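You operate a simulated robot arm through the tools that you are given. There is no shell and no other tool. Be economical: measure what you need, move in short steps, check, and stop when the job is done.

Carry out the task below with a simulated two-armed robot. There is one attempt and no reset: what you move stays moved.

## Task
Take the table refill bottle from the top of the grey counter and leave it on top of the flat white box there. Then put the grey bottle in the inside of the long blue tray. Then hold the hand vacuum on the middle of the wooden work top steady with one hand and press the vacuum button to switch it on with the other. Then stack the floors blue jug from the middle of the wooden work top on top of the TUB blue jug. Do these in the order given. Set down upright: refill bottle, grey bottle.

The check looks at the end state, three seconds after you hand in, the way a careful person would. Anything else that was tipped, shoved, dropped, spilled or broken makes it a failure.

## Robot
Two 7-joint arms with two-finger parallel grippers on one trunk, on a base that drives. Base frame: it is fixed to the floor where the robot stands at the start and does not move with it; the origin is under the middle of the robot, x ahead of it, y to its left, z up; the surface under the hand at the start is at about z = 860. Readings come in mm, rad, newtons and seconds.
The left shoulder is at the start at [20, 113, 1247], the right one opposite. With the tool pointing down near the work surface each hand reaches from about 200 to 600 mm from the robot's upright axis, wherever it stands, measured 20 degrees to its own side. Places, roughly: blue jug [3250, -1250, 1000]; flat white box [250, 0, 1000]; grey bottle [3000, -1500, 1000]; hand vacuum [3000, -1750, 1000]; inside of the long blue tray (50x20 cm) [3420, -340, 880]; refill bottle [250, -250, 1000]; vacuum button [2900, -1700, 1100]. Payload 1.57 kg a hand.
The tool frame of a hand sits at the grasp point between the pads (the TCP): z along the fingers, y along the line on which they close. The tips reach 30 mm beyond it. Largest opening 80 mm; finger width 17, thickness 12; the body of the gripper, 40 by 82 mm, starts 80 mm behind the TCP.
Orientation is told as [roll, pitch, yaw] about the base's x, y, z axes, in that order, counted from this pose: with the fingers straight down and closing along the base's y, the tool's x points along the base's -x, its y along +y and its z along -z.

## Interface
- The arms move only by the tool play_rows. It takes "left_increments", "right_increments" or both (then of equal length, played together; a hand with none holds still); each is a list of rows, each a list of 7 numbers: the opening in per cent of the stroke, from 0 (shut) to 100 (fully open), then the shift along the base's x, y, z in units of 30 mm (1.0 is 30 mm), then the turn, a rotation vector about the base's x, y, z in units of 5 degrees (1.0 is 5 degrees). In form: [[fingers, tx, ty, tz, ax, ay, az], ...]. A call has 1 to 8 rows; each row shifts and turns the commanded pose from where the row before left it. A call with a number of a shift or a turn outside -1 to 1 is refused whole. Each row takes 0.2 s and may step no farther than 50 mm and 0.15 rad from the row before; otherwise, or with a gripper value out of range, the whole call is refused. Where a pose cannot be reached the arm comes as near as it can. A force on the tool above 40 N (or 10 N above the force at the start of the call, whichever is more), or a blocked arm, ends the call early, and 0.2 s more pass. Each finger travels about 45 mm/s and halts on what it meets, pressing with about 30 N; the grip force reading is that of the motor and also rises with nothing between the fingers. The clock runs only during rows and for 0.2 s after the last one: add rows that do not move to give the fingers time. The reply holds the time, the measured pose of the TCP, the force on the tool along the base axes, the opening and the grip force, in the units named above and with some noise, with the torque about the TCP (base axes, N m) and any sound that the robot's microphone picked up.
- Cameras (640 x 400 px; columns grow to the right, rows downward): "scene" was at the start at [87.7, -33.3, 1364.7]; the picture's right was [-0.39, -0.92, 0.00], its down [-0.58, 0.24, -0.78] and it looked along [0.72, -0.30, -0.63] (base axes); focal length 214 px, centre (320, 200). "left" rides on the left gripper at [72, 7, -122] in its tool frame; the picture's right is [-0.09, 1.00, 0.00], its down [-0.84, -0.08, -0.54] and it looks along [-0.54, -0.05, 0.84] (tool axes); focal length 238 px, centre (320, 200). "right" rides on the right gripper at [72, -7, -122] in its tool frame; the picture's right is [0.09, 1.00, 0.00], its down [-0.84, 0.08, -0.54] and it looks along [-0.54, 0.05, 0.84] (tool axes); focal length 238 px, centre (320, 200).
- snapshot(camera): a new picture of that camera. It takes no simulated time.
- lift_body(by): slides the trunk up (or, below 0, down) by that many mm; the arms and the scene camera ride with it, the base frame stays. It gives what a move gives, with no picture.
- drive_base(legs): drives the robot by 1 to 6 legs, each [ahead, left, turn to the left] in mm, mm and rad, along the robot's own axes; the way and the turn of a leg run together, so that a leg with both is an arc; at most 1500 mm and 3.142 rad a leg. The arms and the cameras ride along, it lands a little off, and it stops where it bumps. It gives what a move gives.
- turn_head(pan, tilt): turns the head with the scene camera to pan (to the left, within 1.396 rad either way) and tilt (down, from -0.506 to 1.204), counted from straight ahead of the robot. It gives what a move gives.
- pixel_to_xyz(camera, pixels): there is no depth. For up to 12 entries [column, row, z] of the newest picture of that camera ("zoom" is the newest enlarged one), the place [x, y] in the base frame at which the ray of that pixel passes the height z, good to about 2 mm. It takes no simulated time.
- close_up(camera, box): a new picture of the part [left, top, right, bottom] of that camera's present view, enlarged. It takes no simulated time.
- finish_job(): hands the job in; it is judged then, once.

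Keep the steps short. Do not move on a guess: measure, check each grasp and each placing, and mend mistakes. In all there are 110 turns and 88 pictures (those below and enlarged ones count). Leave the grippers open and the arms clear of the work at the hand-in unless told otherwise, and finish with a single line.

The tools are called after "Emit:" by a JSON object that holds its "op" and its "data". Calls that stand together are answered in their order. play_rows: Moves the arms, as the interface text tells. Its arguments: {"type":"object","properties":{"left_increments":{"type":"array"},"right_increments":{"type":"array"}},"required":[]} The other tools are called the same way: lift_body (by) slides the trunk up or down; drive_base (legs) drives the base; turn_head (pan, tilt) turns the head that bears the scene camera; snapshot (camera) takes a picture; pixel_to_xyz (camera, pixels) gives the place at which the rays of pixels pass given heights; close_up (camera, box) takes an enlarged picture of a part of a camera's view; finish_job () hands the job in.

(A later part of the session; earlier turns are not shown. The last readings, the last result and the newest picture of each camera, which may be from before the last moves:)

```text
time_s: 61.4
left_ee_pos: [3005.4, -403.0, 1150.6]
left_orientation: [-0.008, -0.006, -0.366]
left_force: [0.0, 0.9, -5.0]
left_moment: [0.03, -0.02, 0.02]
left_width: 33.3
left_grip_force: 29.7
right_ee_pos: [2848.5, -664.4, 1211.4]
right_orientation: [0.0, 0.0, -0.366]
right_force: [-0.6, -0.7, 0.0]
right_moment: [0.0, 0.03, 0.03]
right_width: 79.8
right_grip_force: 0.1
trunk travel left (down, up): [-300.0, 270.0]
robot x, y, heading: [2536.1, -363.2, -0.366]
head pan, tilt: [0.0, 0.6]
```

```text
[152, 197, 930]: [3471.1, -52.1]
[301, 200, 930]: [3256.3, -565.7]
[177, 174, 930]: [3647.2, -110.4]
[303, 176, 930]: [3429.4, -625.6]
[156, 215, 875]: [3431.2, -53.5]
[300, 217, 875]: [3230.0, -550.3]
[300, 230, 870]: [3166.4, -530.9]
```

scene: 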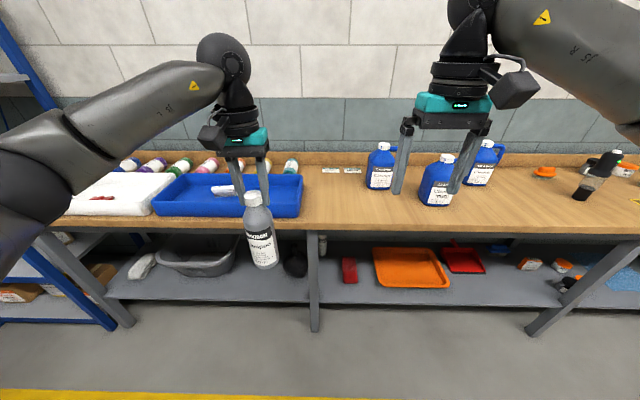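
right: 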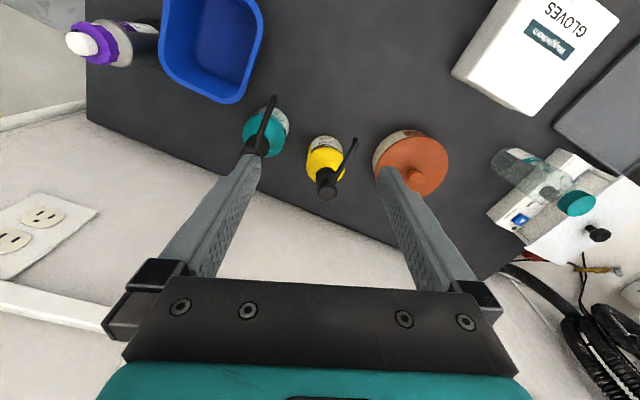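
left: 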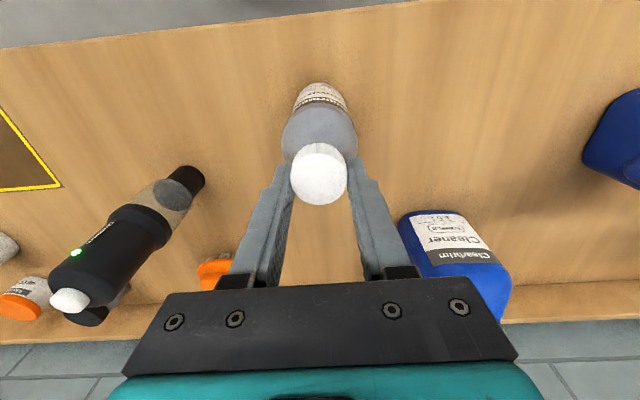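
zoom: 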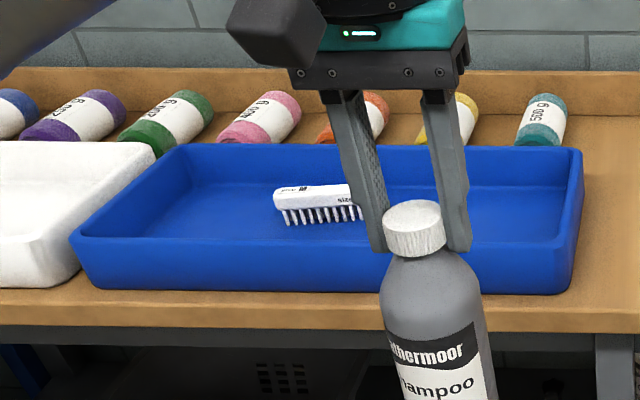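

A brush lies around the tray's middle, so the bottle will go in the right-hand part near (3375,-475). I'll raise the hand 60 mm, drive forward, and look down with the left camera.

Emit:
{"op": "play_rows", "data": {"left_increments": [[0, 0, 0, 0.8, 0, 0, 0], [0, 0, 0, 0.8, 0, 0, 0], [0, 0, 0, 0.4, 0, 0, 0]]}}

Emit:
{"op": "drive_base", "data": {"legs": [[310, 40, 0]]}}

Emit:
{"op": "snapshot", "data": {"camera": "left"}}

Emit:
{"op": "snapshot", "data": {"camera": "scene"}}

```text
time_s: 62.2
left_ee_pos: [3004.2, -402.3, 1209.7]
left_orientation: [-0.011, -0.005, -0.364]
left_force: [-0.2, -0.1, -3.6]
left_moment: [-0.04, -0.04, 0.01]
left_width: 33.4
left_grip_force: 30.0
right_ee_pos: [2847.3, -664.3, 1210.9]
right_orientation: [0.001, 0.001, -0.364]
right_force: [1.0, -0.3, -0.2]
right_moment: [-0.01, -0.01, 0.0]
right_width: 80.0
right_grip_force: 0.1
trunk travel left (down, up): [-300.0, 270.0]
robot x, y, heading: [2542.6, -365.4, -0.359]
head pan, tilt: [0.0, 0.6]
```

```text
time_s: 64.3
left_ee_pos: [3314.0, -481.6, 1209.2]
left_orientation: [-0.007, -0.006, -0.37]
left_force: [0.5, -0.2, -4.0]
left_moment: [0.01, 0.01, 0.0]
left_width: 33.2
left_grip_force: 29.6
right_ee_pos: [3154.2, -742.2, 1210.7]
right_orientation: [0.002, 0.0, -0.37]
right_force: [0.4, -0.6, 0.0]
right_moment: [0.04, 0.04, -0.01]
right_width: 80.0
right_grip_force: 0.1
trunk travel left (down, up): [-300.0, 270.0]
robot x, y, heading: [2843.1, -441.6, -0.367]
head pan, tilt: [0.0, 0.6]
```

```text
53 pictures are left
```

left: 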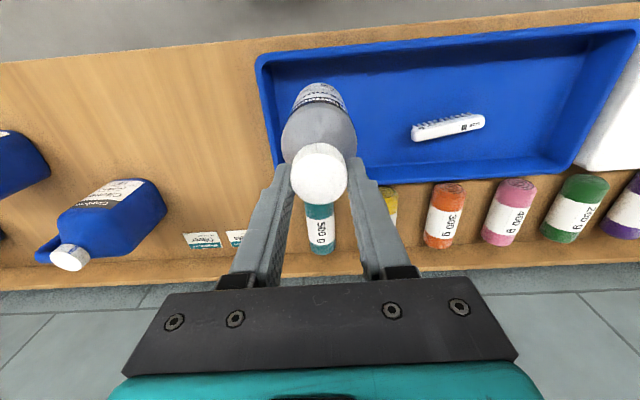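

```text
52 pictures are left
```

scene: 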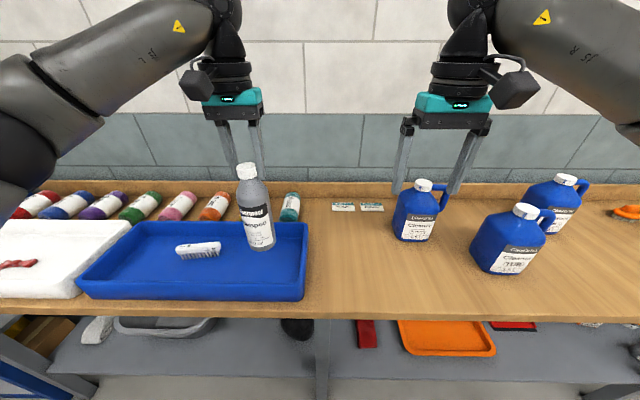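

Emit:
{"op": "pixel_to_xyz", "data": {"camera": "left", "pixels": [[257, 58, 930], [278, 165, 930], [572, 172, 930], [638, 24, 930], [257, 58, 910], [278, 165, 910], [415, 137, 885], [483, 120, 885]]}}

Emit:
{"op": "pixel_to_xyz", "data": {"camera": "scene", "pixels": [[77, 281, 930], [305, 284, 930], [308, 223, 930], [136, 222, 930], [77, 281, 910], [305, 284, 910], [308, 223, 910], [136, 222, 910]]}}

```text
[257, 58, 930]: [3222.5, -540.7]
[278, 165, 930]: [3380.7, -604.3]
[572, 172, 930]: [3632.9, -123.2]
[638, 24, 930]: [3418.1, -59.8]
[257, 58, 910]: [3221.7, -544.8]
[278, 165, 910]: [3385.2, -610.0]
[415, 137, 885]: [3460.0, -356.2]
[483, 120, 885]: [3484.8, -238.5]
```

```text
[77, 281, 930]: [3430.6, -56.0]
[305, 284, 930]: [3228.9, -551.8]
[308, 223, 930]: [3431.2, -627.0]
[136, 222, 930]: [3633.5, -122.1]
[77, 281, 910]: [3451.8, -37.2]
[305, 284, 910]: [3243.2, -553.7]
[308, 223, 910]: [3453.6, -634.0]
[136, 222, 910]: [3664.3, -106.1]
```

The tray's rim is at z≈930, centred at (3424,-337). The brush occupies u -4…+115 mm, so the target (3372,-467) is free. I'll move over it and lower to 20 mm above the estimated contact.

Emit:
{"op": "play_rows", "data": {"left_increments": [[0, 0.97, 0.25, 0, 0, 0, 0], [0, 0.97, 0.25, 0, 0, 0, 0], [0, 0, 0, -0.9, 0, 0, 0], [0, 0, 0, -0.9, 0, 0, 0], [0, 0, 0, -0.9, 0, 0, 0], [0, 0, 0, -0.7, 0, 0, 0], [0, 0, 0, 0, 0, 0, 0]]}}

Emit:
{"op": "close_up", "data": {"camera": "scene", "box": [70, 160, 330, 310]}}

```text
time_s: 65.9
left_ee_pos: [3370.7, -468.0, 1108.1]
left_orientation: [-0.007, -0.004, -0.369]
left_force: [0.7, 0.3, -3.6]
left_moment: [0.0, -0.01, -0.01]
left_width: 33.6
left_grip_force: 30.0
right_ee_pos: [3154.2, -742.0, 1210.9]
right_orientation: [0.002, 0.001, -0.37]
right_force: [-0.1, 0.7, -0.8]
right_moment: [0.02, -0.01, 0.0]
right_width: 80.1
right_grip_force: 0.1
trunk travel left (down, up): [-300.0, 270.0]
robot x, y, heading: [2843.7, -440.8, -0.374]
head pan, tilt: [0.0, 0.6]
```

```text
2.46 times, centred on (200, 235) of scene
```

zoom: 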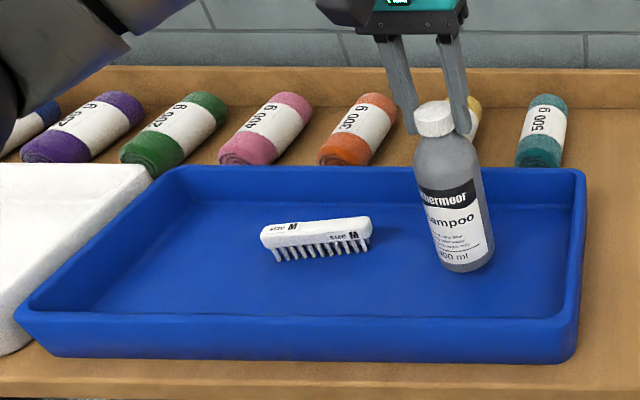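

The spot inside the tray is clear, so I'll lower in small steps.

Emit:
{"op": "play_rows", "data": {"left_increments": [[0, 0, 0, -0.3, 0, 0, 0], [0, 0, 0, -0.2, 0, 0, 0], [0, 0, 0, -0.1, 0, 0, 0], [0, 0, 0, -0.1, 0, 0, 0], [0, 0, 0, -0.1, 0, 0, 0], [0, 0, 0, 0, 0, 0, 0]]}}

```text
time_s: 67.3
left_ee_pos: [3371.7, -467.6, 1083.9]
left_orientation: [-0.009, -0.008, -0.369]
left_force: [1.1, 1.2, -4.4]
left_moment: [0.01, -0.05, -0.01]
left_width: 33.3
left_grip_force: 30.5
right_ee_pos: [3153.9, -742.5, 1210.9]
right_orientation: [-0.001, 0.001, -0.37]
right_force: [0.7, 0.7, 0.4]
right_moment: [0.02, 0.0, 0.01]
right_width: 79.9
right_grip_force: 0.1
trunk travel left (down, up): [-300.0, 270.0]
robot x, y, heading: [2845.4, -439.4, -0.364]
head pan, tilt: [0.0, 0.6]
```

Emit:
{"op": "play_rows", "data": {"left_increments": [[0, 0, 0, -0.1, 0, 0, 0], [0, 0, 0, -0.1, 0, 0, 0], [0, 0, 0, 0, 0, 0, 0]]}}

```text
time_s: 68.1
left_ee_pos: [3370.4, -467.2, 1077.7]
left_orientation: [-0.008, -0.008, -0.371]
left_force: [0.9, -0.1, 3.8]
left_moment: [0.24, -0.17, -0.02]
left_width: 33.3
left_grip_force: 30.2
right_ee_pos: [3153.4, -741.8, 1210.6]
right_orientation: [0.0, -0.001, -0.372]
right_force: [-0.1, -0.6, 0.6]
right_moment: [0.02, -0.02, 0.0]
right_width: 80.1
right_grip_force: 0.1
trunk travel left (down, up): [-300.0, 270.0]
robot x, y, heading: [2846.2, -438.7, -0.368]
head pan, tilt: [0.0, 0.6]
```

The force went from -4 to +4 N, so the bottle is resting on the tray floor. I'll open and rise.

Emit:
{"op": "play_rows", "data": {"left_increments": [[45, 0, 0, 0, 0, 0, 0], [60, 0, 0, 0, 0, 0, 0], [100, 0, 0, 0, 0, 0, 0], [100, 0, 0, 0, 0, 0, 0], [100, 0, 0, 0.6, 0, 0, 0], [100, 0, 0, 1, 0, 0, 0], [100, 0, 0, 1, 0, 0, 0], [100, 0, 0, 1, 0, 0, 0]]}}

Emit:
{"op": "snapshot", "data": {"camera": "scene"}}

```text
time_s: 69.9
left_ee_pos: [3369.8, -467.6, 1187.3]
left_orientation: [-0.01, -0.008, -0.372]
left_force: [-0.2, -0.1, -0.4]
left_moment: [0.0, -0.01, -0.03]
left_width: 79.8
left_grip_force: 0.1
right_ee_pos: [3154.3, -742.4, 1210.7]
right_orientation: [0.0, 0.001, -0.37]
right_force: [1.4, 0.0, -0.5]
right_moment: [-0.05, -0.01, 0.0]
right_width: 79.7
right_grip_force: 0.1
trunk travel left (down, up): [-300.0, 270.0]
robot x, y, heading: [2843.3, -442.9, -0.368]
head pan, tilt: [0.0, 0.6]
```

```text
50 pictures are left
```

scene: 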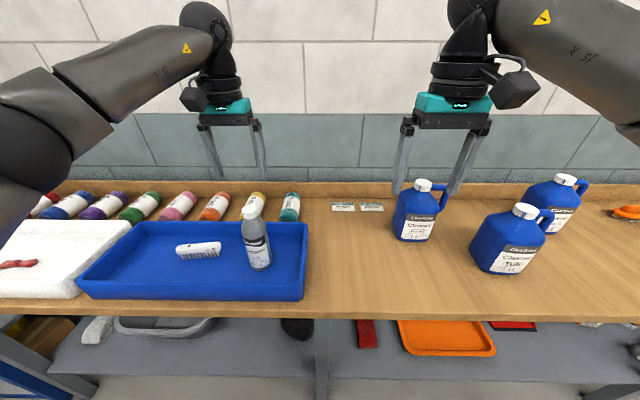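

The grey bottle stands upright in the tray. Now the vacuum: I'll back off 320 mm, slide right 1080 mm, and tilt the left hand for a side grasp while clear of the bench.

Emit:
{"op": "drive_base", "data": {"legs": [[-320, 0, 0], [0, -1080, 0]]}}

Emit:
{"op": "play_rows", "data": {"left_increments": [[100, -0.5, 0.3, 0, 0, 0, -1], [100, -0.5, 0.3, 0, 0, 0, -1], [100, -0.5, 0.3, 0, 0, 0, -1], [100, 0, 0, 0, 0, 0, -1], [100, 0, 0, 0, 0, 0, -1], [100, 0, 0, 0, 0, 0, -1]]}}

Emit:
{"op": "play_rows", "data": {"left_increments": [[100, 0, 0, 0, -1, -0.805, 0], [100, 0, 0, 0, -1, -0.805, 0], [100, 0, 0, 0, -1, -0.805, 0], [100, 0, 0, 0, -1, -0.805, 0], [100, 0, 0, 0, -1, -0.805, 0], [100, 0, 0, 0, -1, -0.805, 0], [100, 0, 0, 0, -1, -0.805, 0], [100, 0, 0, 0, -1, -0.805, 0]]}}

Emit:
{"op": "snapshot", "data": {"camera": "scene"}}

```text
time_s: 77.1
left_ee_pos: [2675.0, -1344.6, 1187.2]
left_orientation: [-0.007, -0.007, -0.401]
left_force: [0.1, -0.1, 0.1]
left_moment: [-0.01, 0.0, 0.0]
left_width: 80.1
left_grip_force: 0.1
right_ee_pos: [2450.9, -1612.8, 1211.1]
right_orientation: [-0.001, 0.0, -0.398]
right_force: [-0.2, -0.7, -0.7]
right_moment: [0.03, 0.0, 0.0]
right_width: 80.1
right_grip_force: 0.0
trunk travel left (down, up): [-300.0, 270.0]
robot x, y, heading: [2153.9, -1303.1, -0.399]
head pan, tilt: [0.0, 0.6]
```

```text
time_s: 78.5
left_ee_pos: [2630.0, -1317.5, 1187.6]
left_orientation: [-0.007, -0.007, -0.923]
left_force: [0.7, 0.5, -0.1]
left_moment: [-0.02, 0.01, -0.01]
left_width: 79.7
left_grip_force: 0.0
right_ee_pos: [2452.8, -1611.8, 1211.6]
right_orientation: [0.001, -0.001, -0.399]
right_force: [0.2, 0.5, -0.7]
right_moment: [-0.02, 0.01, 0.03]
right_width: 79.8
right_grip_force: 0.1
trunk travel left (down, up): [-300.0, 270.0]
robot x, y, heading: [2152.7, -1299.3, -0.399]
head pan, tilt: [0.0, 0.6]
```

```text
time_s: 80.3
left_ee_pos: [2630.3, -1317.5, 1187.2]
left_orientation: [0.031, -0.904, -0.943]
left_force: [0.7, 0.1, 0.7]
left_moment: [-0.03, 0.01, -0.04]
left_width: 80.0
left_grip_force: 0.2
right_ee_pos: [2451.1, -1613.0, 1210.7]
right_orientation: [0.0, -0.001, -0.401]
right_force: [-0.8, 0.4, 0.1]
right_moment: [-0.01, -0.03, -0.01]
right_width: 79.9
right_grip_force: 0.1
trunk travel left (down, up): [-300.0, 270.0]
robot x, y, heading: [2152.1, -1302.5, -0.4]
head pan, tilt: [0.0, 0.6]
```

```text
49 pictures are left
```

scene: 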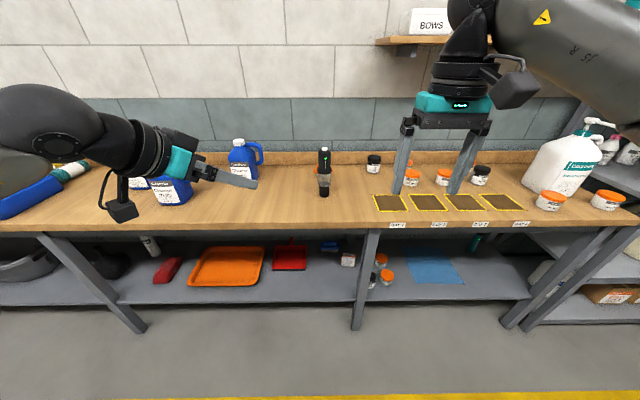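

The tilted pose works. The vacuum is dead ahead at about 859 mm, so I'll drive 340 mm closer and re-measure it.

Emit:
{"op": "drive_base", "data": {"legs": [[340, 0, 0.02]]}}

Emit:
{"op": "turn_head", "data": {"pan": 0, "tilt": 0.7}}

Emit:
{"op": "snapshot", "data": {"camera": "scene"}}

Emit:
{"op": "snapshot", "data": {"camera": "right"}}

Emit:
{"op": "snapshot", "data": {"camera": "left"}}

```text
time_s: 82.5
left_ee_pos: [2943.1, -1433.6, 1186.4]
left_orientation: [0.03, -0.901, -0.916]
left_force: [0.3, -0.1, -0.1]
left_moment: [0.04, 0.02, -0.01]
left_width: 79.8
left_grip_force: 0.1
right_ee_pos: [2770.8, -1733.0, 1211.5]
right_orientation: [0.001, -0.001, -0.375]
right_force: [0.3, 0.4, -0.2]
right_moment: [0.0, -0.01, 0.02]
right_width: 80.1
right_grip_force: 0.1
trunk travel left (down, up): [-300.0, 270.0]
robot x, y, heading: [2463.2, -1430.3, -0.376]
head pan, tilt: [0.0, 0.6]
```

```text
time_s: 83.2
left_ee_pos: [2943.1, -1433.3, 1186.9]
left_orientation: [0.031, -0.901, -0.919]
left_force: [1.4, 0.2, -0.5]
left_moment: [-0.04, 0.0, 0.03]
left_width: 79.9
left_grip_force: 0.1
right_ee_pos: [2770.5, -1733.6, 1211.7]
right_orientation: [0.0, -0.001, -0.375]
right_force: [0.0, -0.2, 1.0]
right_moment: [0.01, 0.05, -0.07]
right_width: 79.9
right_grip_force: 0.1
trunk travel left (down, up): [-300.0, 270.0]
robot x, y, heading: [2465.8, -1430.9, -0.377]
head pan, tilt: [0.0, 0.7]
```

```text
48 pictures are left
```

scene: 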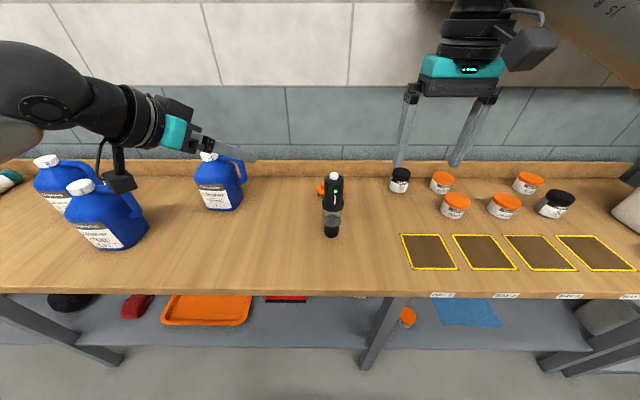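

```text
47 pictures are left
```

right: 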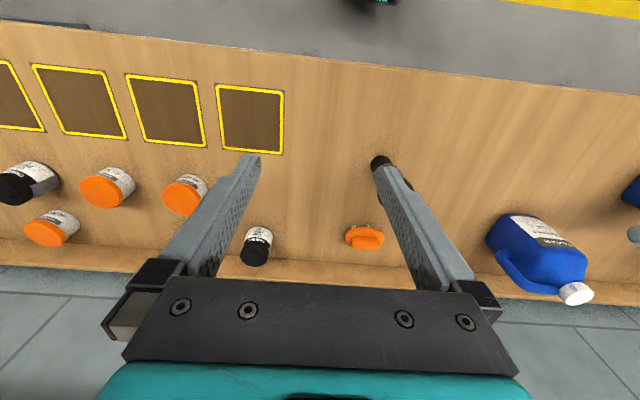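

```text
46 pictures are left
```

left: 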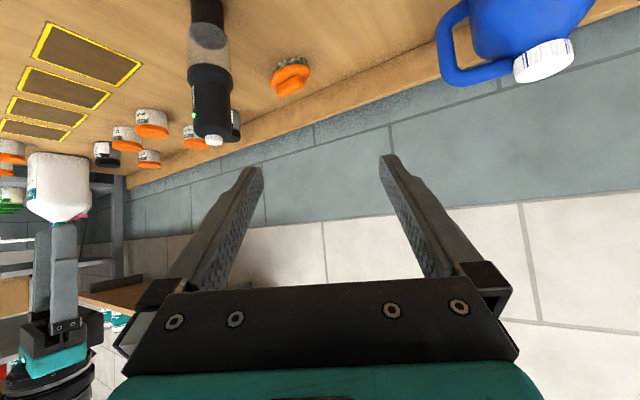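

I'll triangulate the button top, at scene (334,175) and left (213,140), and the vacuum's base.

Emit:
{"op": "pixel_to_xyz", "data": {"camera": "scene", "pixels": [[334, 175, 1060], [334, 175, 1080], [334, 175, 1100], [331, 230, 870], [333, 211, 940], [333, 193, 1020]]}}

Emit:
{"op": "pixel_to_xyz", "data": {"camera": "left", "pixels": [[213, 141, 1060], [213, 141, 1080], [213, 141, 1100], [205, 5, 890], [211, 100, 1030], [208, 70, 980]]}}

Emit:
{"op": "close_up", "data": {"camera": "left", "box": [160, 0, 260, 170]}}

```text
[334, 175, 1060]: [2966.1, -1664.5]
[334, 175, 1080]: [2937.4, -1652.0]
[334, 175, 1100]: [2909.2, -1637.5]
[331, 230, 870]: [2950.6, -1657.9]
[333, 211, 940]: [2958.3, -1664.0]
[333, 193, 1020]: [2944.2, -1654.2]
```

```text
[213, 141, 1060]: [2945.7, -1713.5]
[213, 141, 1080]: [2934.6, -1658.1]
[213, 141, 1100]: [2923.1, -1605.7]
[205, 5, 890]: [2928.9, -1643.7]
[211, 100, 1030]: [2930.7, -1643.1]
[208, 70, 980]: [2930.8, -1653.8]
```

```text
2.35 times, centred on (210, 85) of left
```

zoom: 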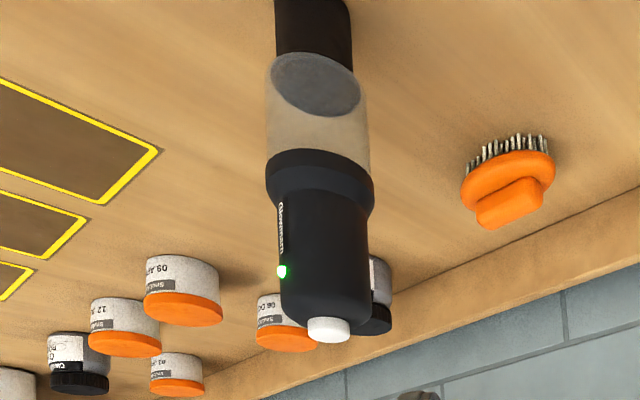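

The button is at (2936,-1654,1081) and the vacuum axis is near (2938,-1653). I'll bring the left hand to a pre-grasp 120 mm back at z=1030.

Emit:
{"op": "play_rows", "data": {"left_increments": [[100, -0.433, -0.694, -0.872, 0, 0, 0], [100, -0.433, -0.694, -0.872, 0, 0, 0], [100, -0.433, -0.694, -0.872, 0, 0, 0], [100, -0.433, -0.694, -0.872, 0, 0, 0], [100, -0.433, -0.694, -0.872, 0, 0, 0], [100, -0.433, -0.694, -0.872, 0, 0, 0], [100, 0, 0, 0, 0, 0, 0]]}}

Emit:
{"op": "snapshot", "data": {"camera": "left"}}

Emit:
{"op": "snapshot", "data": {"camera": "scene"}}

```text
time_s: 84.8
left_ee_pos: [2865.5, -1560.1, 1026.8]
left_orientation: [0.029, -0.902, -0.916]
left_force: [-0.4, 0.3, -0.5]
left_moment: [0.0, 0.01, 0.02]
left_width: 80.0
left_grip_force: 0.1
right_ee_pos: [2770.9, -1732.7, 1212.0]
right_orientation: [0.0, -0.001, -0.376]
right_force: [-0.5, -0.2, 0.4]
right_moment: [-0.01, 0.01, 0.01]
right_width: 80.0
right_grip_force: 0.0
trunk travel left (down, up): [-300.0, 270.0]
robot x, y, heading: [2465.2, -1426.9, -0.378]
head pan, tilt: [0.0, 0.7]
```

```text
44 pictures are left
```

left: 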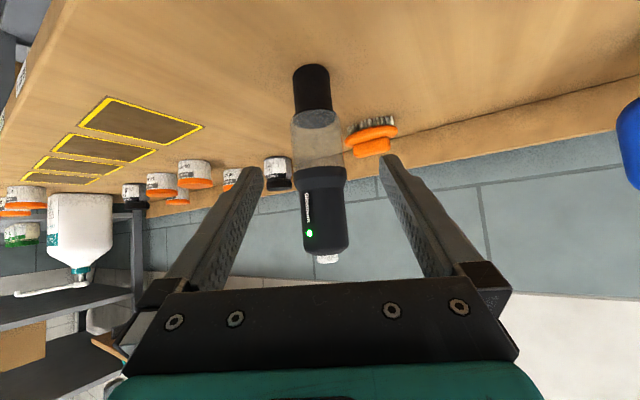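

```text
43 pictures are left
```

scene: 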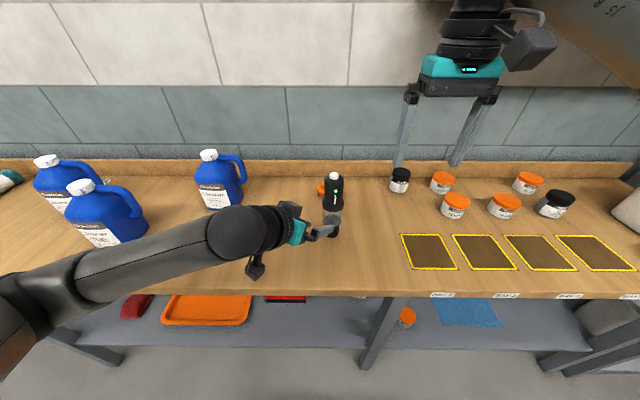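

The vacuum is centred between the fingers at column ~322. I'll advance along the pointing direction.

Emit:
{"op": "play_rows", "data": {"left_increments": [[100, 0.61, -0.79, 0.02, 0, 0, 0], [100, 0.61, -0.79, 0.02, 0, 0, 0], [100, 0.61, -0.79, 0.02, 0, 0, 0], [100, 0.5, -0.65, 0, 0, 0, 0], [100, 0, 0, 0, 0, 0, 0]]}}

Emit:
{"op": "snapshot", "data": {"camera": "left"}}

```text
time_s: 86.0
left_ee_pos: [2934.3, -1648.5, 1031.0]
left_orientation: [0.029, -0.902, -0.916]
left_force: [-0.4, -0.4, -1.2]
left_moment: [0.0, -0.01, -0.02]
left_width: 80.0
left_grip_force: 0.0
right_ee_pos: [2771.2, -1731.5, 1210.5]
right_orientation: [0.0, -0.003, -0.375]
right_force: [0.6, -0.9, 0.3]
right_moment: [-0.01, -0.03, -0.01]
right_width: 80.0
right_grip_force: 0.0
trunk travel left (down, up): [-300.0, 270.0]
robot x, y, heading: [2463.4, -1424.9, -0.373]
head pan, tilt: [0.0, 0.7]
```

```text
42 pictures are left
```

left: 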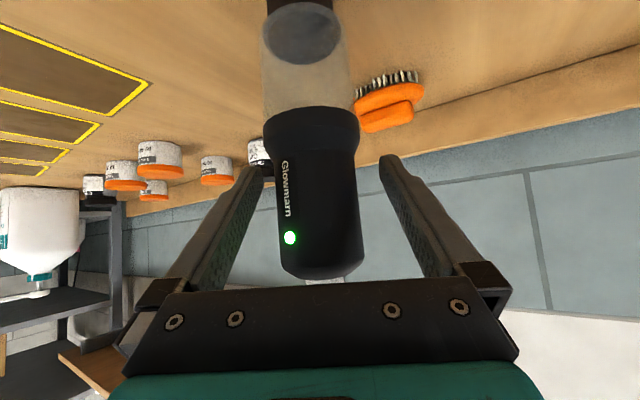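

It is well centred on the upper body. I'll close slowly.

Emit:
{"op": "play_rows", "data": {"left_increments": [[75, 0, 0, 0, 0, 0, 0], [65, 0, 0, 0, 0, 0, 0], [55, 0, 0, 0, 0, 0, 0], [40, 0, 0, 0, 0, 0, 0], [30, 0, 0, 0, 0, 0, 0], [30, 0, 0, 0, 0, 0, 0]]}}

Emit:
{"op": "snapshot", "data": {"camera": "left"}}

Emit:
{"op": "close_up", "data": {"camera": "scene", "box": [280, 150, 400, 260]}}

```text
time_s: 87.4
left_ee_pos: [2934.8, -1649.3, 1030.7]
left_orientation: [0.03, -0.904, -0.919]
left_force: [-0.8, -1.6, 1.2]
left_moment: [-0.16, 0.09, 0.02]
left_width: 47.6
left_grip_force: 30.2
right_ee_pos: [2771.8, -1732.5, 1212.7]
right_orientation: [0.0, -0.001, -0.376]
right_force: [0.1, 1.5, 0.5]
right_moment: [-0.01, 0.0, -0.01]
right_width: 80.1
right_grip_force: 0.0
trunk travel left (down, up): [-300.0, 270.0]
robot x, y, heading: [2463.6, -1427.0, -0.368]
head pan, tilt: [0.0, 0.7]
```

```text
41 pictures are left
```

left: 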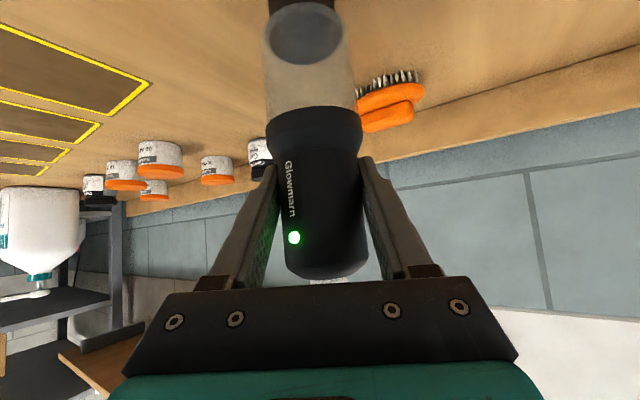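

```text
3.64 times, centred on (340, 205) of scene
```

zoom: 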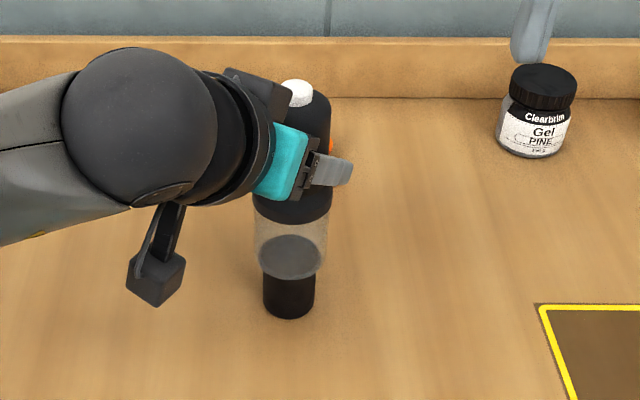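

It is gripped at 47.6 mm and still upright. I'll bring the right hand, fingers shut, above the button at about 70 mm clearance.

Emit:
{"op": "play_rows", "data": {"right_increments": [[50, 0.917, 0.436, -0.178, 0, 0, 0], [0, 0.917, 0.436, -0.178, 0, 0, 0], [0, 0.917, 0.436, -0.178, 0, 0, 0], [0, 0.917, 0.436, -0.178, 0, 0, 0], [0, 0.917, 0.436, -0.178, 0, 0, 0], [0, 0.917, 0.436, -0.178, 0, 0, 0], [0, 0, 0, 0, 0, 0, 0]]}}

Emit:
{"op": "snapshot", "data": {"camera": "right"}}

Emit:
{"op": "close_up", "data": {"camera": "scene", "box": [260, 90, 420, 260]}}

```text
time_s: 89.0
left_ee_pos: [2935.1, -1649.1, 1029.0]
left_orientation: [0.03, -0.901, -0.918]
left_force: [-1.9, -0.9, 1.8]
left_moment: [-0.16, 0.11, 0.0]
left_width: 47.6
left_grip_force: 30.1
right_ee_pos: [2936.5, -1654.3, 1178.2]
right_orientation: [0.0, -0.001, -0.375]
right_force: [-0.3, -0.7, 0.2]
right_moment: [0.01, -0.02, 0.0]
right_width: 0.0
right_grip_force: 21.5
trunk travel left (down, up): [-300.0, 270.0]
robot x, y, heading: [2459.8, -1428.5, -0.372]
head pan, tilt: [0.0, 0.7]
```

```text
39 pictures are left
```

right: 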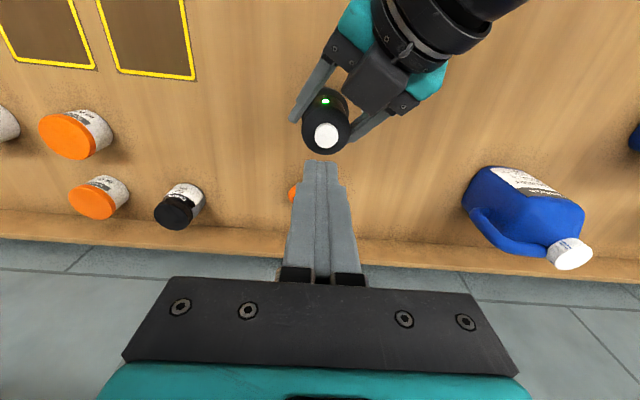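

```text
2.35 times, centred on (340, 175) of scene
```

zoom: 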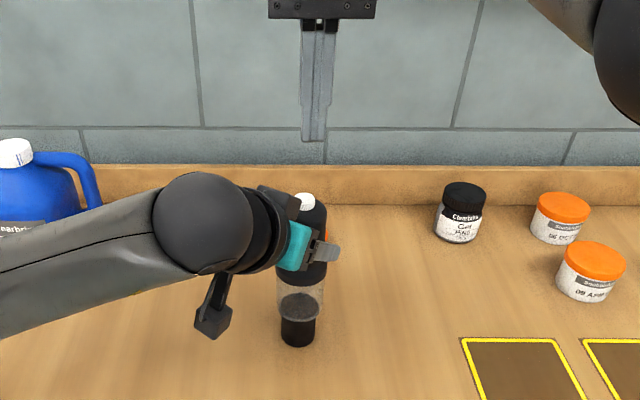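

Emit:
{"op": "pixel_to_xyz", "data": {"camera": "right", "pixels": [[326, 136, 1075], [326, 136, 1081], [326, 136, 1087], [320, 162, 1148]]}}

```text
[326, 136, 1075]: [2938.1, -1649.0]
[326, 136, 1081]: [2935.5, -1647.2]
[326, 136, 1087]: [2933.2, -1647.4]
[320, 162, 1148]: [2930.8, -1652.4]
```

The button is at (2936,-1649) in this view, so I'll shift +4 mm in y, lower to 7 mm above, then press in small steps.

Emit:
{"op": "play_rows", "data": {"right_increments": [[0, 0, 0.14, -0.7, 0, 0, 0], [0, 0, 0, -0.7, 0, 0, 0], [0, 0, 0, -0.6, 0, 0, 0], [0, 0, 0, 0, 0, 0, 0]]}}

Emit:
{"op": "close_up", "data": {"camera": "scene", "box": [290, 110, 390, 240]}}

Emit:
{"op": "snapshot", "data": {"camera": "right"}}

```text
time_s: 90.0
left_ee_pos: [2934.7, -1648.6, 1030.0]
left_orientation: [0.029, -0.901, -0.916]
left_force: [-1.7, 0.0, 0.8]
left_moment: [-0.09, 0.24, 0.01]
left_width: 47.3
left_grip_force: 30.2
right_ee_pos: [2934.5, -1651.1, 1118.4]
right_orientation: [0.0, -0.001, -0.376]
right_force: [0.3, -0.2, -0.7]
right_moment: [0.0, -0.01, 0.0]
right_width: 0.0
right_grip_force: 20.9
trunk travel left (down, up): [-300.0, 270.0]
robot x, y, heading: [2463.3, -1431.0, -0.378]
head pan, tilt: [0.0, 0.7]
```

```text
3.08 times, centred on (340, 175) of scene
```

zoom: 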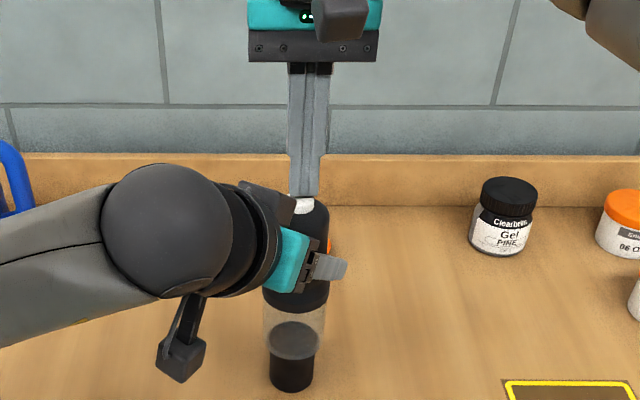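

```text
36 pictures are left
```

right: 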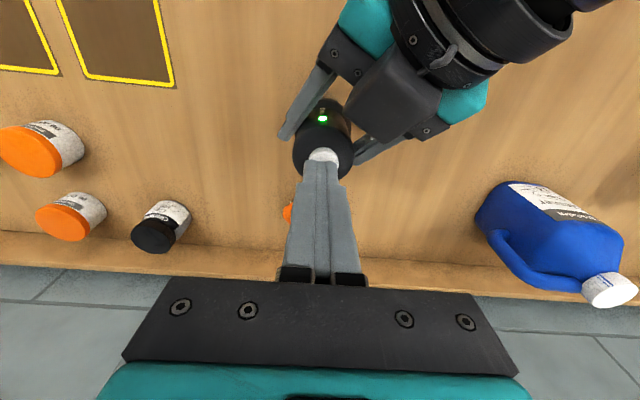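

The finger tip is over the white button. I'll press down in 2 mm steps.

Emit:
{"op": "play_rows", "data": {"right_increments": [[0, 0, 0.05, -0.1, 0, 0, 0], [0, 0, 0, -0.08, 0, 0, 0], [0, 0, 0, -0.07, 0, 0, 0], [0, 0, 0, -0.07, 0, 0, 0], [0, 0, 0, 0, 0, 0, 0]]}}

```text
time_s: 91.2
left_ee_pos: [2934.0, -1648.9, 1029.1]
left_orientation: [0.031, -0.904, -0.918]
left_force: [-0.4, -1.3, 0.1]
left_moment: [-0.94, -0.11, 0.12]
left_width: 47.4
left_grip_force: 30.0
right_ee_pos: [2936.0, -1648.5, 1111.9]
right_orientation: [0.003, -0.004, -0.376]
right_force: [1.2, -3.0, 16.0]
right_moment: [-0.05, -0.01, -0.05]
right_width: 0.1
right_grip_force: 21.6
trunk travel left (down, up): [-300.0, 270.0]
robot x, y, heading: [2466.4, -1430.4, -0.374]
head pan, tilt: [0.0, 0.7]
heard: click
```

I heard a click at 16 N. I'll lift the right hand off and check the vacuum's light.

Emit:
{"op": "play_rows", "data": {"right_increments": [[0, 0, 0, 0.5, 0, 0, 0], [0, 0, 0, 1, 0, 0, 0], [0, 0, 0, 1, 0, 0, 0], [0, 0, 0, 0, 0, 0, 0]]}}

Emit:
{"op": "snapshot", "data": {"camera": "left"}}

Emit:
{"op": "close_up", "data": {"camera": "right", "box": [260, 60, 400, 180]}}

```text
time_s: 92.2
left_ee_pos: [2934.6, -1647.4, 1030.6]
left_orientation: [0.031, -0.902, -0.918]
left_force: [-1.8, 1.0, 0.9]
left_moment: [-0.02, 0.31, -0.03]
left_width: 47.3
left_grip_force: 30.4
right_ee_pos: [2934.4, -1647.0, 1183.6]
right_orientation: [0.001, 0.001, -0.375]
right_force: [-0.7, 0.1, 0.1]
right_moment: [-0.02, 0.04, 0.0]
right_width: 0.1
right_grip_force: 21.2
trunk travel left (down, up): [-300.0, 270.0]
robot x, y, heading: [2464.4, -1428.6, -0.375]
head pan, tilt: [0.0, 0.7]
```

```text
35 pictures are left
```

left: 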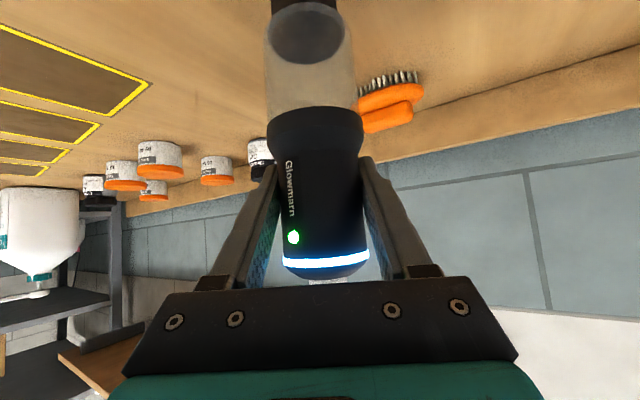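

```text
3.33 times, centred on (330, 120) of right
```

zoom: 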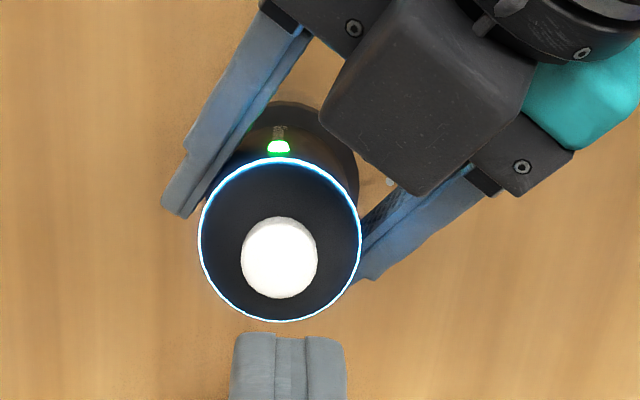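

A lit blue-white ring shows the vacuum is on. I'll open the left hand slowly and back it straight out.

Emit:
{"op": "play_rows", "data": {"left_increments": [[68, 0, 0, 0, 0, 0, 0], [80, 0, 0, 0, 0, 0, 0], [100, 0, 0, 0, 0, 0, 0], [100, 0, 0, 0, 0, 0, 0], [100, -0.6, 0.78, 0, 0, 0, 0], [100, -0.6, 0.78, 0, 0, 0, 0], [100, -0.6, 0.78, 0, 0, 0, 0], [100, -0.6, 0.78, 0, 0, 0, 0]], "right_increments": [[0, 0, 0, 0, 0, 0, 0], [0, 0, 0, 0, 0, 0, 0], [0, 0, 0, 0, 0, 0, 0], [100, -0.9, -0.3, 0.3, 0, 0, 0], [100, -0.9, -0.3, 0.3, 0, 0, 0], [100, -0.9, -0.3, 0.3, 0, 0, 0], [100, -0.9, -0.3, 0, 0, 0, 0], [100, 0, 0, 0, 0, 0, 0]]}}

Emit:
{"op": "snapshot", "data": {"camera": "scene"}}

```text
time_s: 94.0
left_ee_pos: [2861.5, -1553.7, 1030.0]
left_orientation: [0.029, -0.904, -0.916]
left_force: [-0.8, 0.1, 0.8]
left_moment: [0.05, 0.0, 0.01]
left_width: 79.8
left_grip_force: 0.0
right_ee_pos: [2824.4, -1683.3, 1212.4]
right_orientation: [0.001, -0.002, -0.373]
right_force: [-0.7, -0.7, 0.1]
right_moment: [0.0, -0.01, 0.04]
right_width: 80.0
right_grip_force: 0.1
trunk travel left (down, up): [-300.0, 270.0]
robot x, y, heading: [2465.3, -1429.3, -0.376]
head pan, tilt: [0.0, 0.7]
```

```text
33 pictures are left
```

scene: 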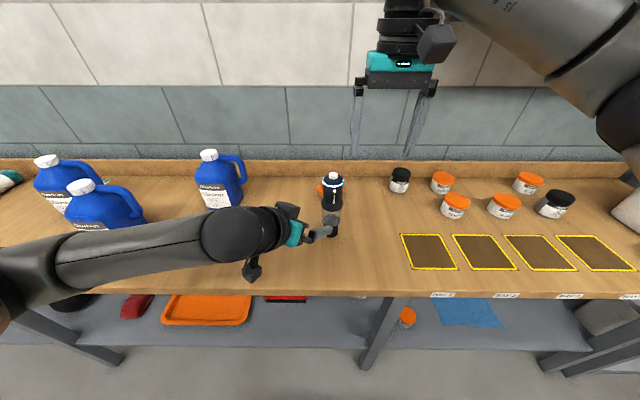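

The vacuum stands upright and is on. I'll back off, slide left 600 mm toward the jugs, and return the left hand to vertical.

Emit:
{"op": "drive_base", "data": {"legs": [[-300, 0, 0], [0, 600, 0.0]]}}

Emit:
{"op": "play_rows", "data": {"left_increments": [[100, 0, 0, 1, 1, 0.805, 0], [100, 0, 0, 1, 1, 0.805, 0], [100, 0, 0, 1, 1, 0.805, 0], [100, 0, 0, 1, 1, 0.805, 0], [100, 0, 0, 1, 1, 0.805, 0], [100, 0, 0, 1, 1, 0.805, 0], [100, 0, 0, 1, 1, 0.805, 0], [100, 0, 0, 0, 1, 0.805, 0]]}}

Emit:
{"op": "snapshot", "data": {"camera": "scene"}}

```text
time_s: 99.0
left_ee_pos: [2811.3, -894.6, 1028.7]
left_orientation: [0.03, -0.902, -0.937]
left_force: [-0.2, -0.1, 0.2]
left_moment: [-0.03, 0.03, 0.0]
left_width: 80.1
left_grip_force: 0.0
right_ee_pos: [2772.1, -1022.0, 1211.9]
right_orientation: [0.0, 0.002, -0.397]
right_force: [0.1, -0.3, 0.2]
right_moment: [0.01, 0.01, 0.0]
right_width: 80.0
right_grip_force: 0.0
trunk travel left (down, up): [-300.0, 270.0]
robot x, y, heading: [2415.7, -760.0, -0.393]
head pan, tilt: [0.0, 0.7]
```

```text
time_s: 100.8
left_ee_pos: [2810.7, -897.0, 1241.5]
left_orientation: [-0.006, -0.006, -0.924]
left_force: [-1.1, 0.3, -0.2]
left_moment: [0.03, -0.02, -0.03]
left_width: 80.0
left_grip_force: 0.1
right_ee_pos: [2770.4, -1021.8, 1212.1]
right_orientation: [0.0, -0.002, -0.395]
right_force: [0.8, 0.4, -0.1]
right_moment: [-0.01, 0.0, -0.01]
right_width: 79.7
right_grip_force: 0.0
trunk travel left (down, up): [-300.0, 270.0]
robot x, y, heading: [2411.2, -761.3, -0.393]
head pan, tilt: [0.0, 0.7]
```

```text
32 pictures are left
```

scene: 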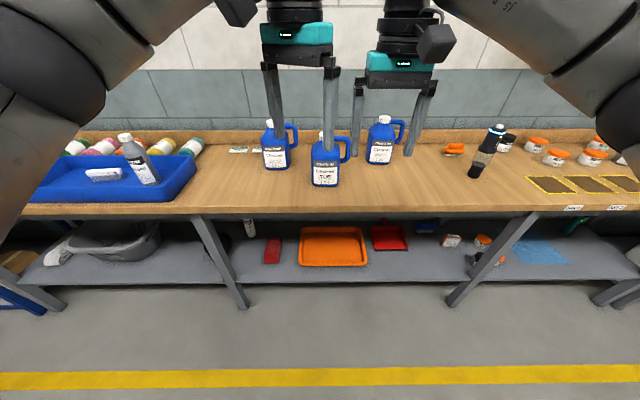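

I'll part the hands so the view is clear, then drive 300 mm forward for a close look at the jugs.

Emit:
{"op": "play_rows", "data": {"left_increments": [[100, 0.37, 0.9, 0, 0, 0, 1], [100, 0.37, 0.9, 0, 0, 0, 1], [100, 0.37, 0.9, 0, 0, 0, 1], [100, 0.37, 0.9, 0, 0, 0, 1], [100, 0.37, 0.9, 0, 0, 0, 1], [100, 0.37, 0.9, 0, 0, 0, 1]], "right_increments": [[100, -0.37, -0.9, 0, 0, 0, 0], [100, -0.37, -0.9, 0, 0, 0, 0], [100, -0.37, -0.9, 0, 0, 0, 0], [100, -0.37, -0.9, 0, 0, 0, 0], [100, -0.37, -0.9, 0, 0, 0, 0], [100, -0.37, -0.9, 0, 0, 0, 0]]}}

Emit:
{"op": "drive_base", "data": {"legs": [[300, 0, 0.02]]}}

Emit:
{"op": "close_up", "data": {"camera": "scene", "box": [210, 120, 430, 270]}}

Emit:
{"op": "snapshot", "data": {"camera": "left"}}

```text
time_s: 102.2
left_ee_pos: [2877.5, -731.6, 1242.2]
left_orientation: [-0.006, -0.007, -0.396]
left_force: [-0.2, -0.6, 0.5]
left_moment: [-0.04, 0.0, -0.02]
left_width: 80.0
left_grip_force: 0.0
right_ee_pos: [2704.2, -1185.7, 1212.2]
right_orientation: [-0.001, -0.002, -0.394]
right_force: [-0.1, 0.2, -0.7]
right_moment: [-0.01, 0.0, -0.02]
right_width: 80.0
right_grip_force: 0.0
trunk travel left (down, up): [-300.0, 270.0]
robot x, y, heading: [2417.1, -763.1, -0.396]
head pan, tilt: [0.0, 0.7]
```

```text
time_s: 104.2
left_ee_pos: [3154.5, -830.1, 1242.7]
left_orientation: [-0.006, -0.004, -0.373]
left_force: [0.1, 0.2, -0.7]
left_moment: [0.02, 0.05, 0.02]
left_width: 80.2
left_grip_force: 0.1
right_ee_pos: [2991.0, -1288.0, 1212.0]
right_orientation: [-0.001, 0.0, -0.369]
right_force: [-0.5, 0.0, 0.2]
right_moment: [0.01, 0.03, 0.03]
right_width: 79.8
right_grip_force: 0.1
trunk travel left (down, up): [-300.0, 270.0]
robot x, y, heading: [2690.6, -872.3, -0.369]
head pan, tilt: [0.0, 0.7]
```

```text
2.67 times, centred on (320, 195) of scene
```

zoom: 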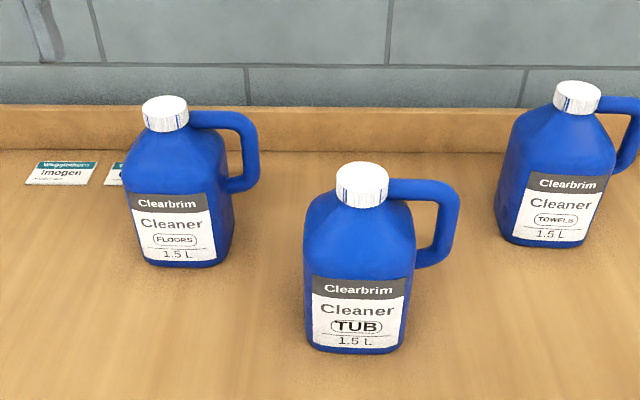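

```text
30 pictures are left
```

left: 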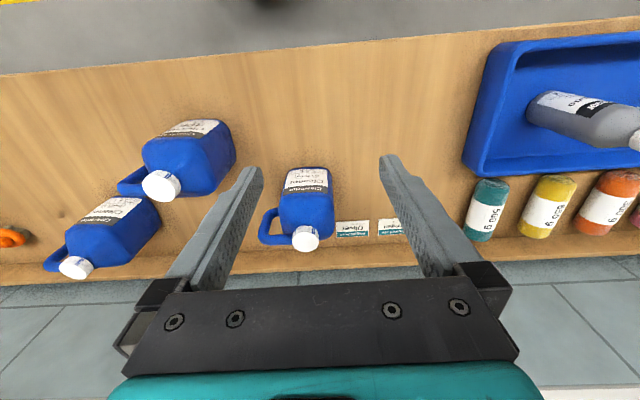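

The caps sit centrally on the jug bodies with the handles to the right. I'll triangulate both caps.

Emit:
{"op": "pixel_to_xyz", "data": {"camera": "zoom", "pixels": [[165, 104, 1060], [165, 104, 1090], [165, 104, 1120], [362, 172, 1060], [362, 172, 1090], [362, 172, 1120], [385, 172, 1090], [336, 172, 1090], [460, 192, 1080], [355, 352, 870], [310, 345, 870], [400, 347, 870]]}}

Emit:
{"op": "pixel_to_xyz", "data": {"camera": "left", "pixels": [[306, 240, 1060], [306, 240, 1090], [306, 240, 1120], [160, 187, 1060], [160, 187, 1090], [160, 187, 1120]]}}

Emit:
{"op": "close_up", "data": {"camera": "left", "box": [100, 100, 360, 290]}}

```text
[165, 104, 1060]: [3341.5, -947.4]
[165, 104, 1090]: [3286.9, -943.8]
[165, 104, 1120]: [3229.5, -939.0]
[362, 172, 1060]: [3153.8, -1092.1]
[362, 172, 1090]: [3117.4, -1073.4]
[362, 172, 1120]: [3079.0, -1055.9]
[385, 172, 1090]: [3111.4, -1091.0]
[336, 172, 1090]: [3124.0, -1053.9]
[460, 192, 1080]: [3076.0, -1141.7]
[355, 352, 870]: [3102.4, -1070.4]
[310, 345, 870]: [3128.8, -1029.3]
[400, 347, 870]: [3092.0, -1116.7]
```

```text
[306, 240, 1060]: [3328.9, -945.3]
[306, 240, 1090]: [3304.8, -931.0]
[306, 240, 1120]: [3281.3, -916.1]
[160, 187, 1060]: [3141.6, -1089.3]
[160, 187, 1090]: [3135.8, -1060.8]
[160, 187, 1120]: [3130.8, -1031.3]
```

```text
2.11 times, centred on (230, 195) of left
```

zoom: 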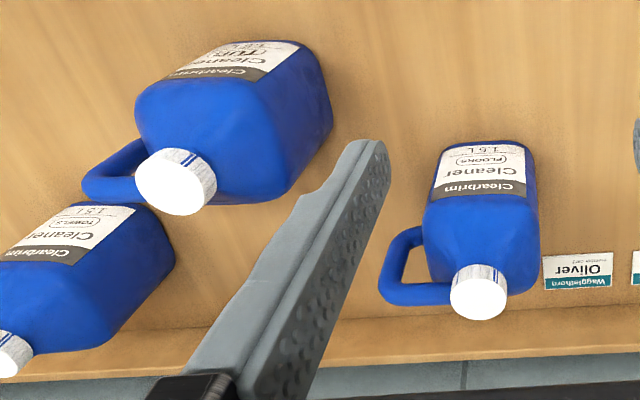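

Both cap tops are at z≈1072: FLOORS at (3320,-942), TUB at (3139,-1082). The handle joins right beside the cap, so I'll yaw the left hand 90° to grip the cap front-to-back, moving above FLOORS.

Emit:
{"op": "play_rows", "data": {"left_increments": [[100, 0.345, -0.233, -0.15, 0, 0, -1], [100, 0.345, -0.233, -0.15, 0, 0, -1], [100, 0.345, -0.233, -0.15, 0, 0, -1], [100, 0.345, -0.233, -0.15, 0, 0, -1], [100, 0.345, -0.233, -0.15, 0, 0, -1], [100, 0.345, -0.233, -0.15, 0, 0, -1], [100, 0.345, -0.233, -0.15, 0, 0, -1], [100, 0.345, -0.233, -0.15, 0, 0, -1]]}}

Emit:
{"op": "play_rows", "data": {"left_increments": [[100, 0.345, -0.233, -0.15, 0, 0, -1], [100, 0.345, -0.233, -0.15, 0, 0, -1], [100, 0.345, -0.233, -0.15, 0, 0, -1], [100, 0.345, -0.233, -0.15, 0, 0, -1], [100, 0.345, -0.233, -0.15, 0, 0, -1], [100, 0.345, -0.233, -0.15, 0, 0, -1], [100, 0.345, -0.233, -0.15, 0, 0, -1], [100, 0.345, -0.233, -0.15, 0, 0, -1]]}}

Emit:
{"op": "play_rows", "data": {"left_increments": [[100, 0, 0, 0, 0, 0, -1], [100, 0, 0, 0, 0, 0, -1], [100, 0, 0, 0, 0, 0, 0]]}}

Emit:
{"op": "snapshot", "data": {"camera": "left"}}

Emit:
{"op": "snapshot", "data": {"camera": "scene"}}

```text
time_s: 106.0
left_ee_pos: [3173.2, -868.0, 1192.3]
left_orientation: [-0.002, -0.008, -1.066]
left_force: [0.2, 0.9, -0.4]
left_moment: [0.04, -0.02, 0.0]
left_width: 80.1
left_grip_force: 0.1
left hand out of reach, approached as far as the arm can: row 6, 7, 8
right_ee_pos: [2990.2, -1289.1, 1212.1]
right_orientation: [-0.001, -0.001, -0.371]
right_force: [0.4, 0.3, 0.2]
right_moment: [0.02, -0.03, 0.04]
right_width: 80.0
right_grip_force: 0.0
trunk travel left (down, up): [-300.0, 270.0]
robot x, y, heading: [2688.1, -870.9, -0.365]
head pan, tilt: [0.0, 0.7]
```

```text
time_s: 107.8
left_ee_pos: [3016.0, -941.4, 1147.8]
left_orientation: [-0.005, -0.007, -1.764]
left_force: [-0.3, 1.0, -1.1]
left_moment: [-0.01, 0.0, 0.0]
left_width: 80.1
left_grip_force: 0.1
left hand out of reach, approached as far as the arm can: row 1, 2, 3, 4, 5, 6, 7, 8
right_ee_pos: [2990.4, -1289.5, 1212.8]
right_orientation: [0.0, -0.003, -0.37]
right_force: [0.1, -0.8, -0.8]
right_moment: [-0.05, 0.02, 0.0]
right_width: 79.9
right_grip_force: 0.1
trunk travel left (down, up): [-300.0, 270.0]
robot x, y, heading: [2691.7, -872.8, -0.367]
head pan, tilt: [0.0, 0.7]
```

```text
time_s: 108.6
left_ee_pos: [2974.8, -942.8, 1147.6]
left_orientation: [-0.004, -0.006, -1.942]
left_force: [-0.4, -0.1, -0.5]
left_moment: [-0.01, 0.01, 0.0]
left_width: 79.8
left_grip_force: 0.1
left hand out of reach, approached as far as the arm can: row 1, 2
right_ee_pos: [2991.7, -1289.2, 1212.1]
right_orientation: [0.0, -0.001, -0.369]
right_force: [-0.5, 0.1, -0.5]
right_moment: [-0.03, 0.01, -0.03]
right_width: 80.0
right_grip_force: 0.0
trunk travel left (down, up): [-300.0, 270.0]
robot x, y, heading: [2691.2, -870.0, -0.374]
head pan, tilt: [0.0, 0.7]
```

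```text
28 pictures are left
```

left: 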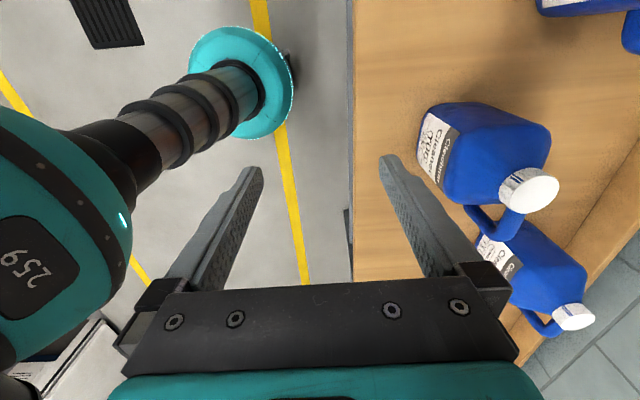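

```text
27 pictures are left
```

scene: 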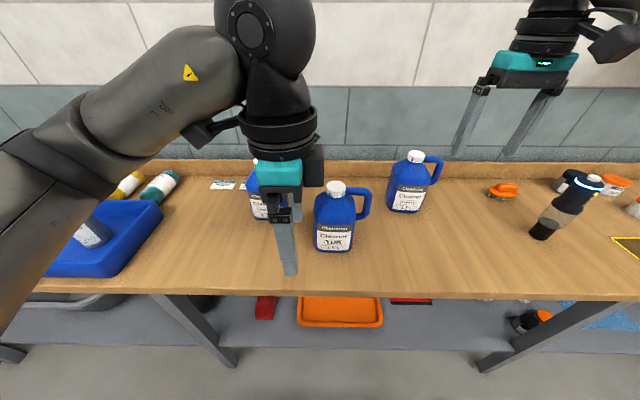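

A 90° yaw shortens the reach too much. I'll measure how much room my base has before the bench, since its teal disc shows at (240,80) in the left view.

Emit:
{"op": "pixel_to_xyz", "data": {"camera": "left", "pixels": [[293, 85, 0], [293, 85, 100], [293, 85, 300], [355, 100, 865], [190, 85, 100], [346, 215, 300], [346, 215, 100]]}}

```text
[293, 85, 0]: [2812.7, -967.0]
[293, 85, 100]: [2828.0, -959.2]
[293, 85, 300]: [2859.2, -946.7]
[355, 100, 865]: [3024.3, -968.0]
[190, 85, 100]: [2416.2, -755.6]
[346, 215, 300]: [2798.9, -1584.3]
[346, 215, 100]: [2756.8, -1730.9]
```

My base can still go about 100 mm forward. I'll look closely at the TUB jug (unobstructed) for handle height versus cap height.

Emit:
{"op": "close_up", "data": {"camera": "scene", "box": [300, 165, 400, 265]}}

Emit:
{"op": "close_up", "data": {"camera": "left", "box": [400, 80, 620, 350]}}

```text
4.00 times, centred on (350, 215) of scene
```

zoom: 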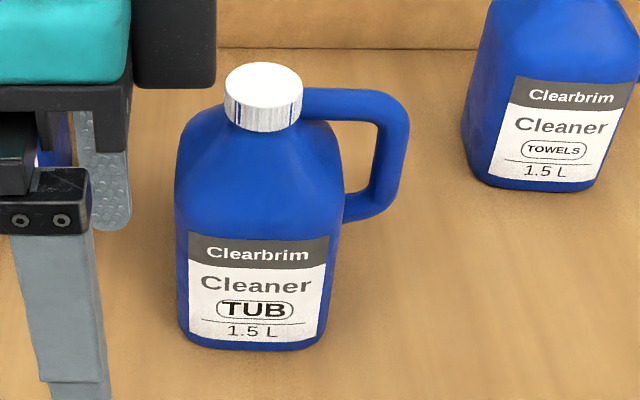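

```text
1.48 times, centred on (510, 215) of left
```

zoom: 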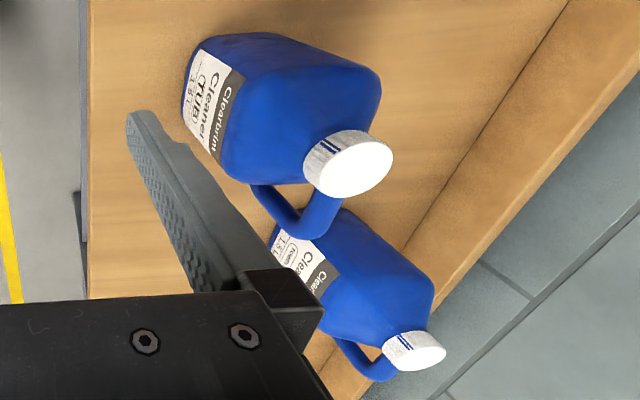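

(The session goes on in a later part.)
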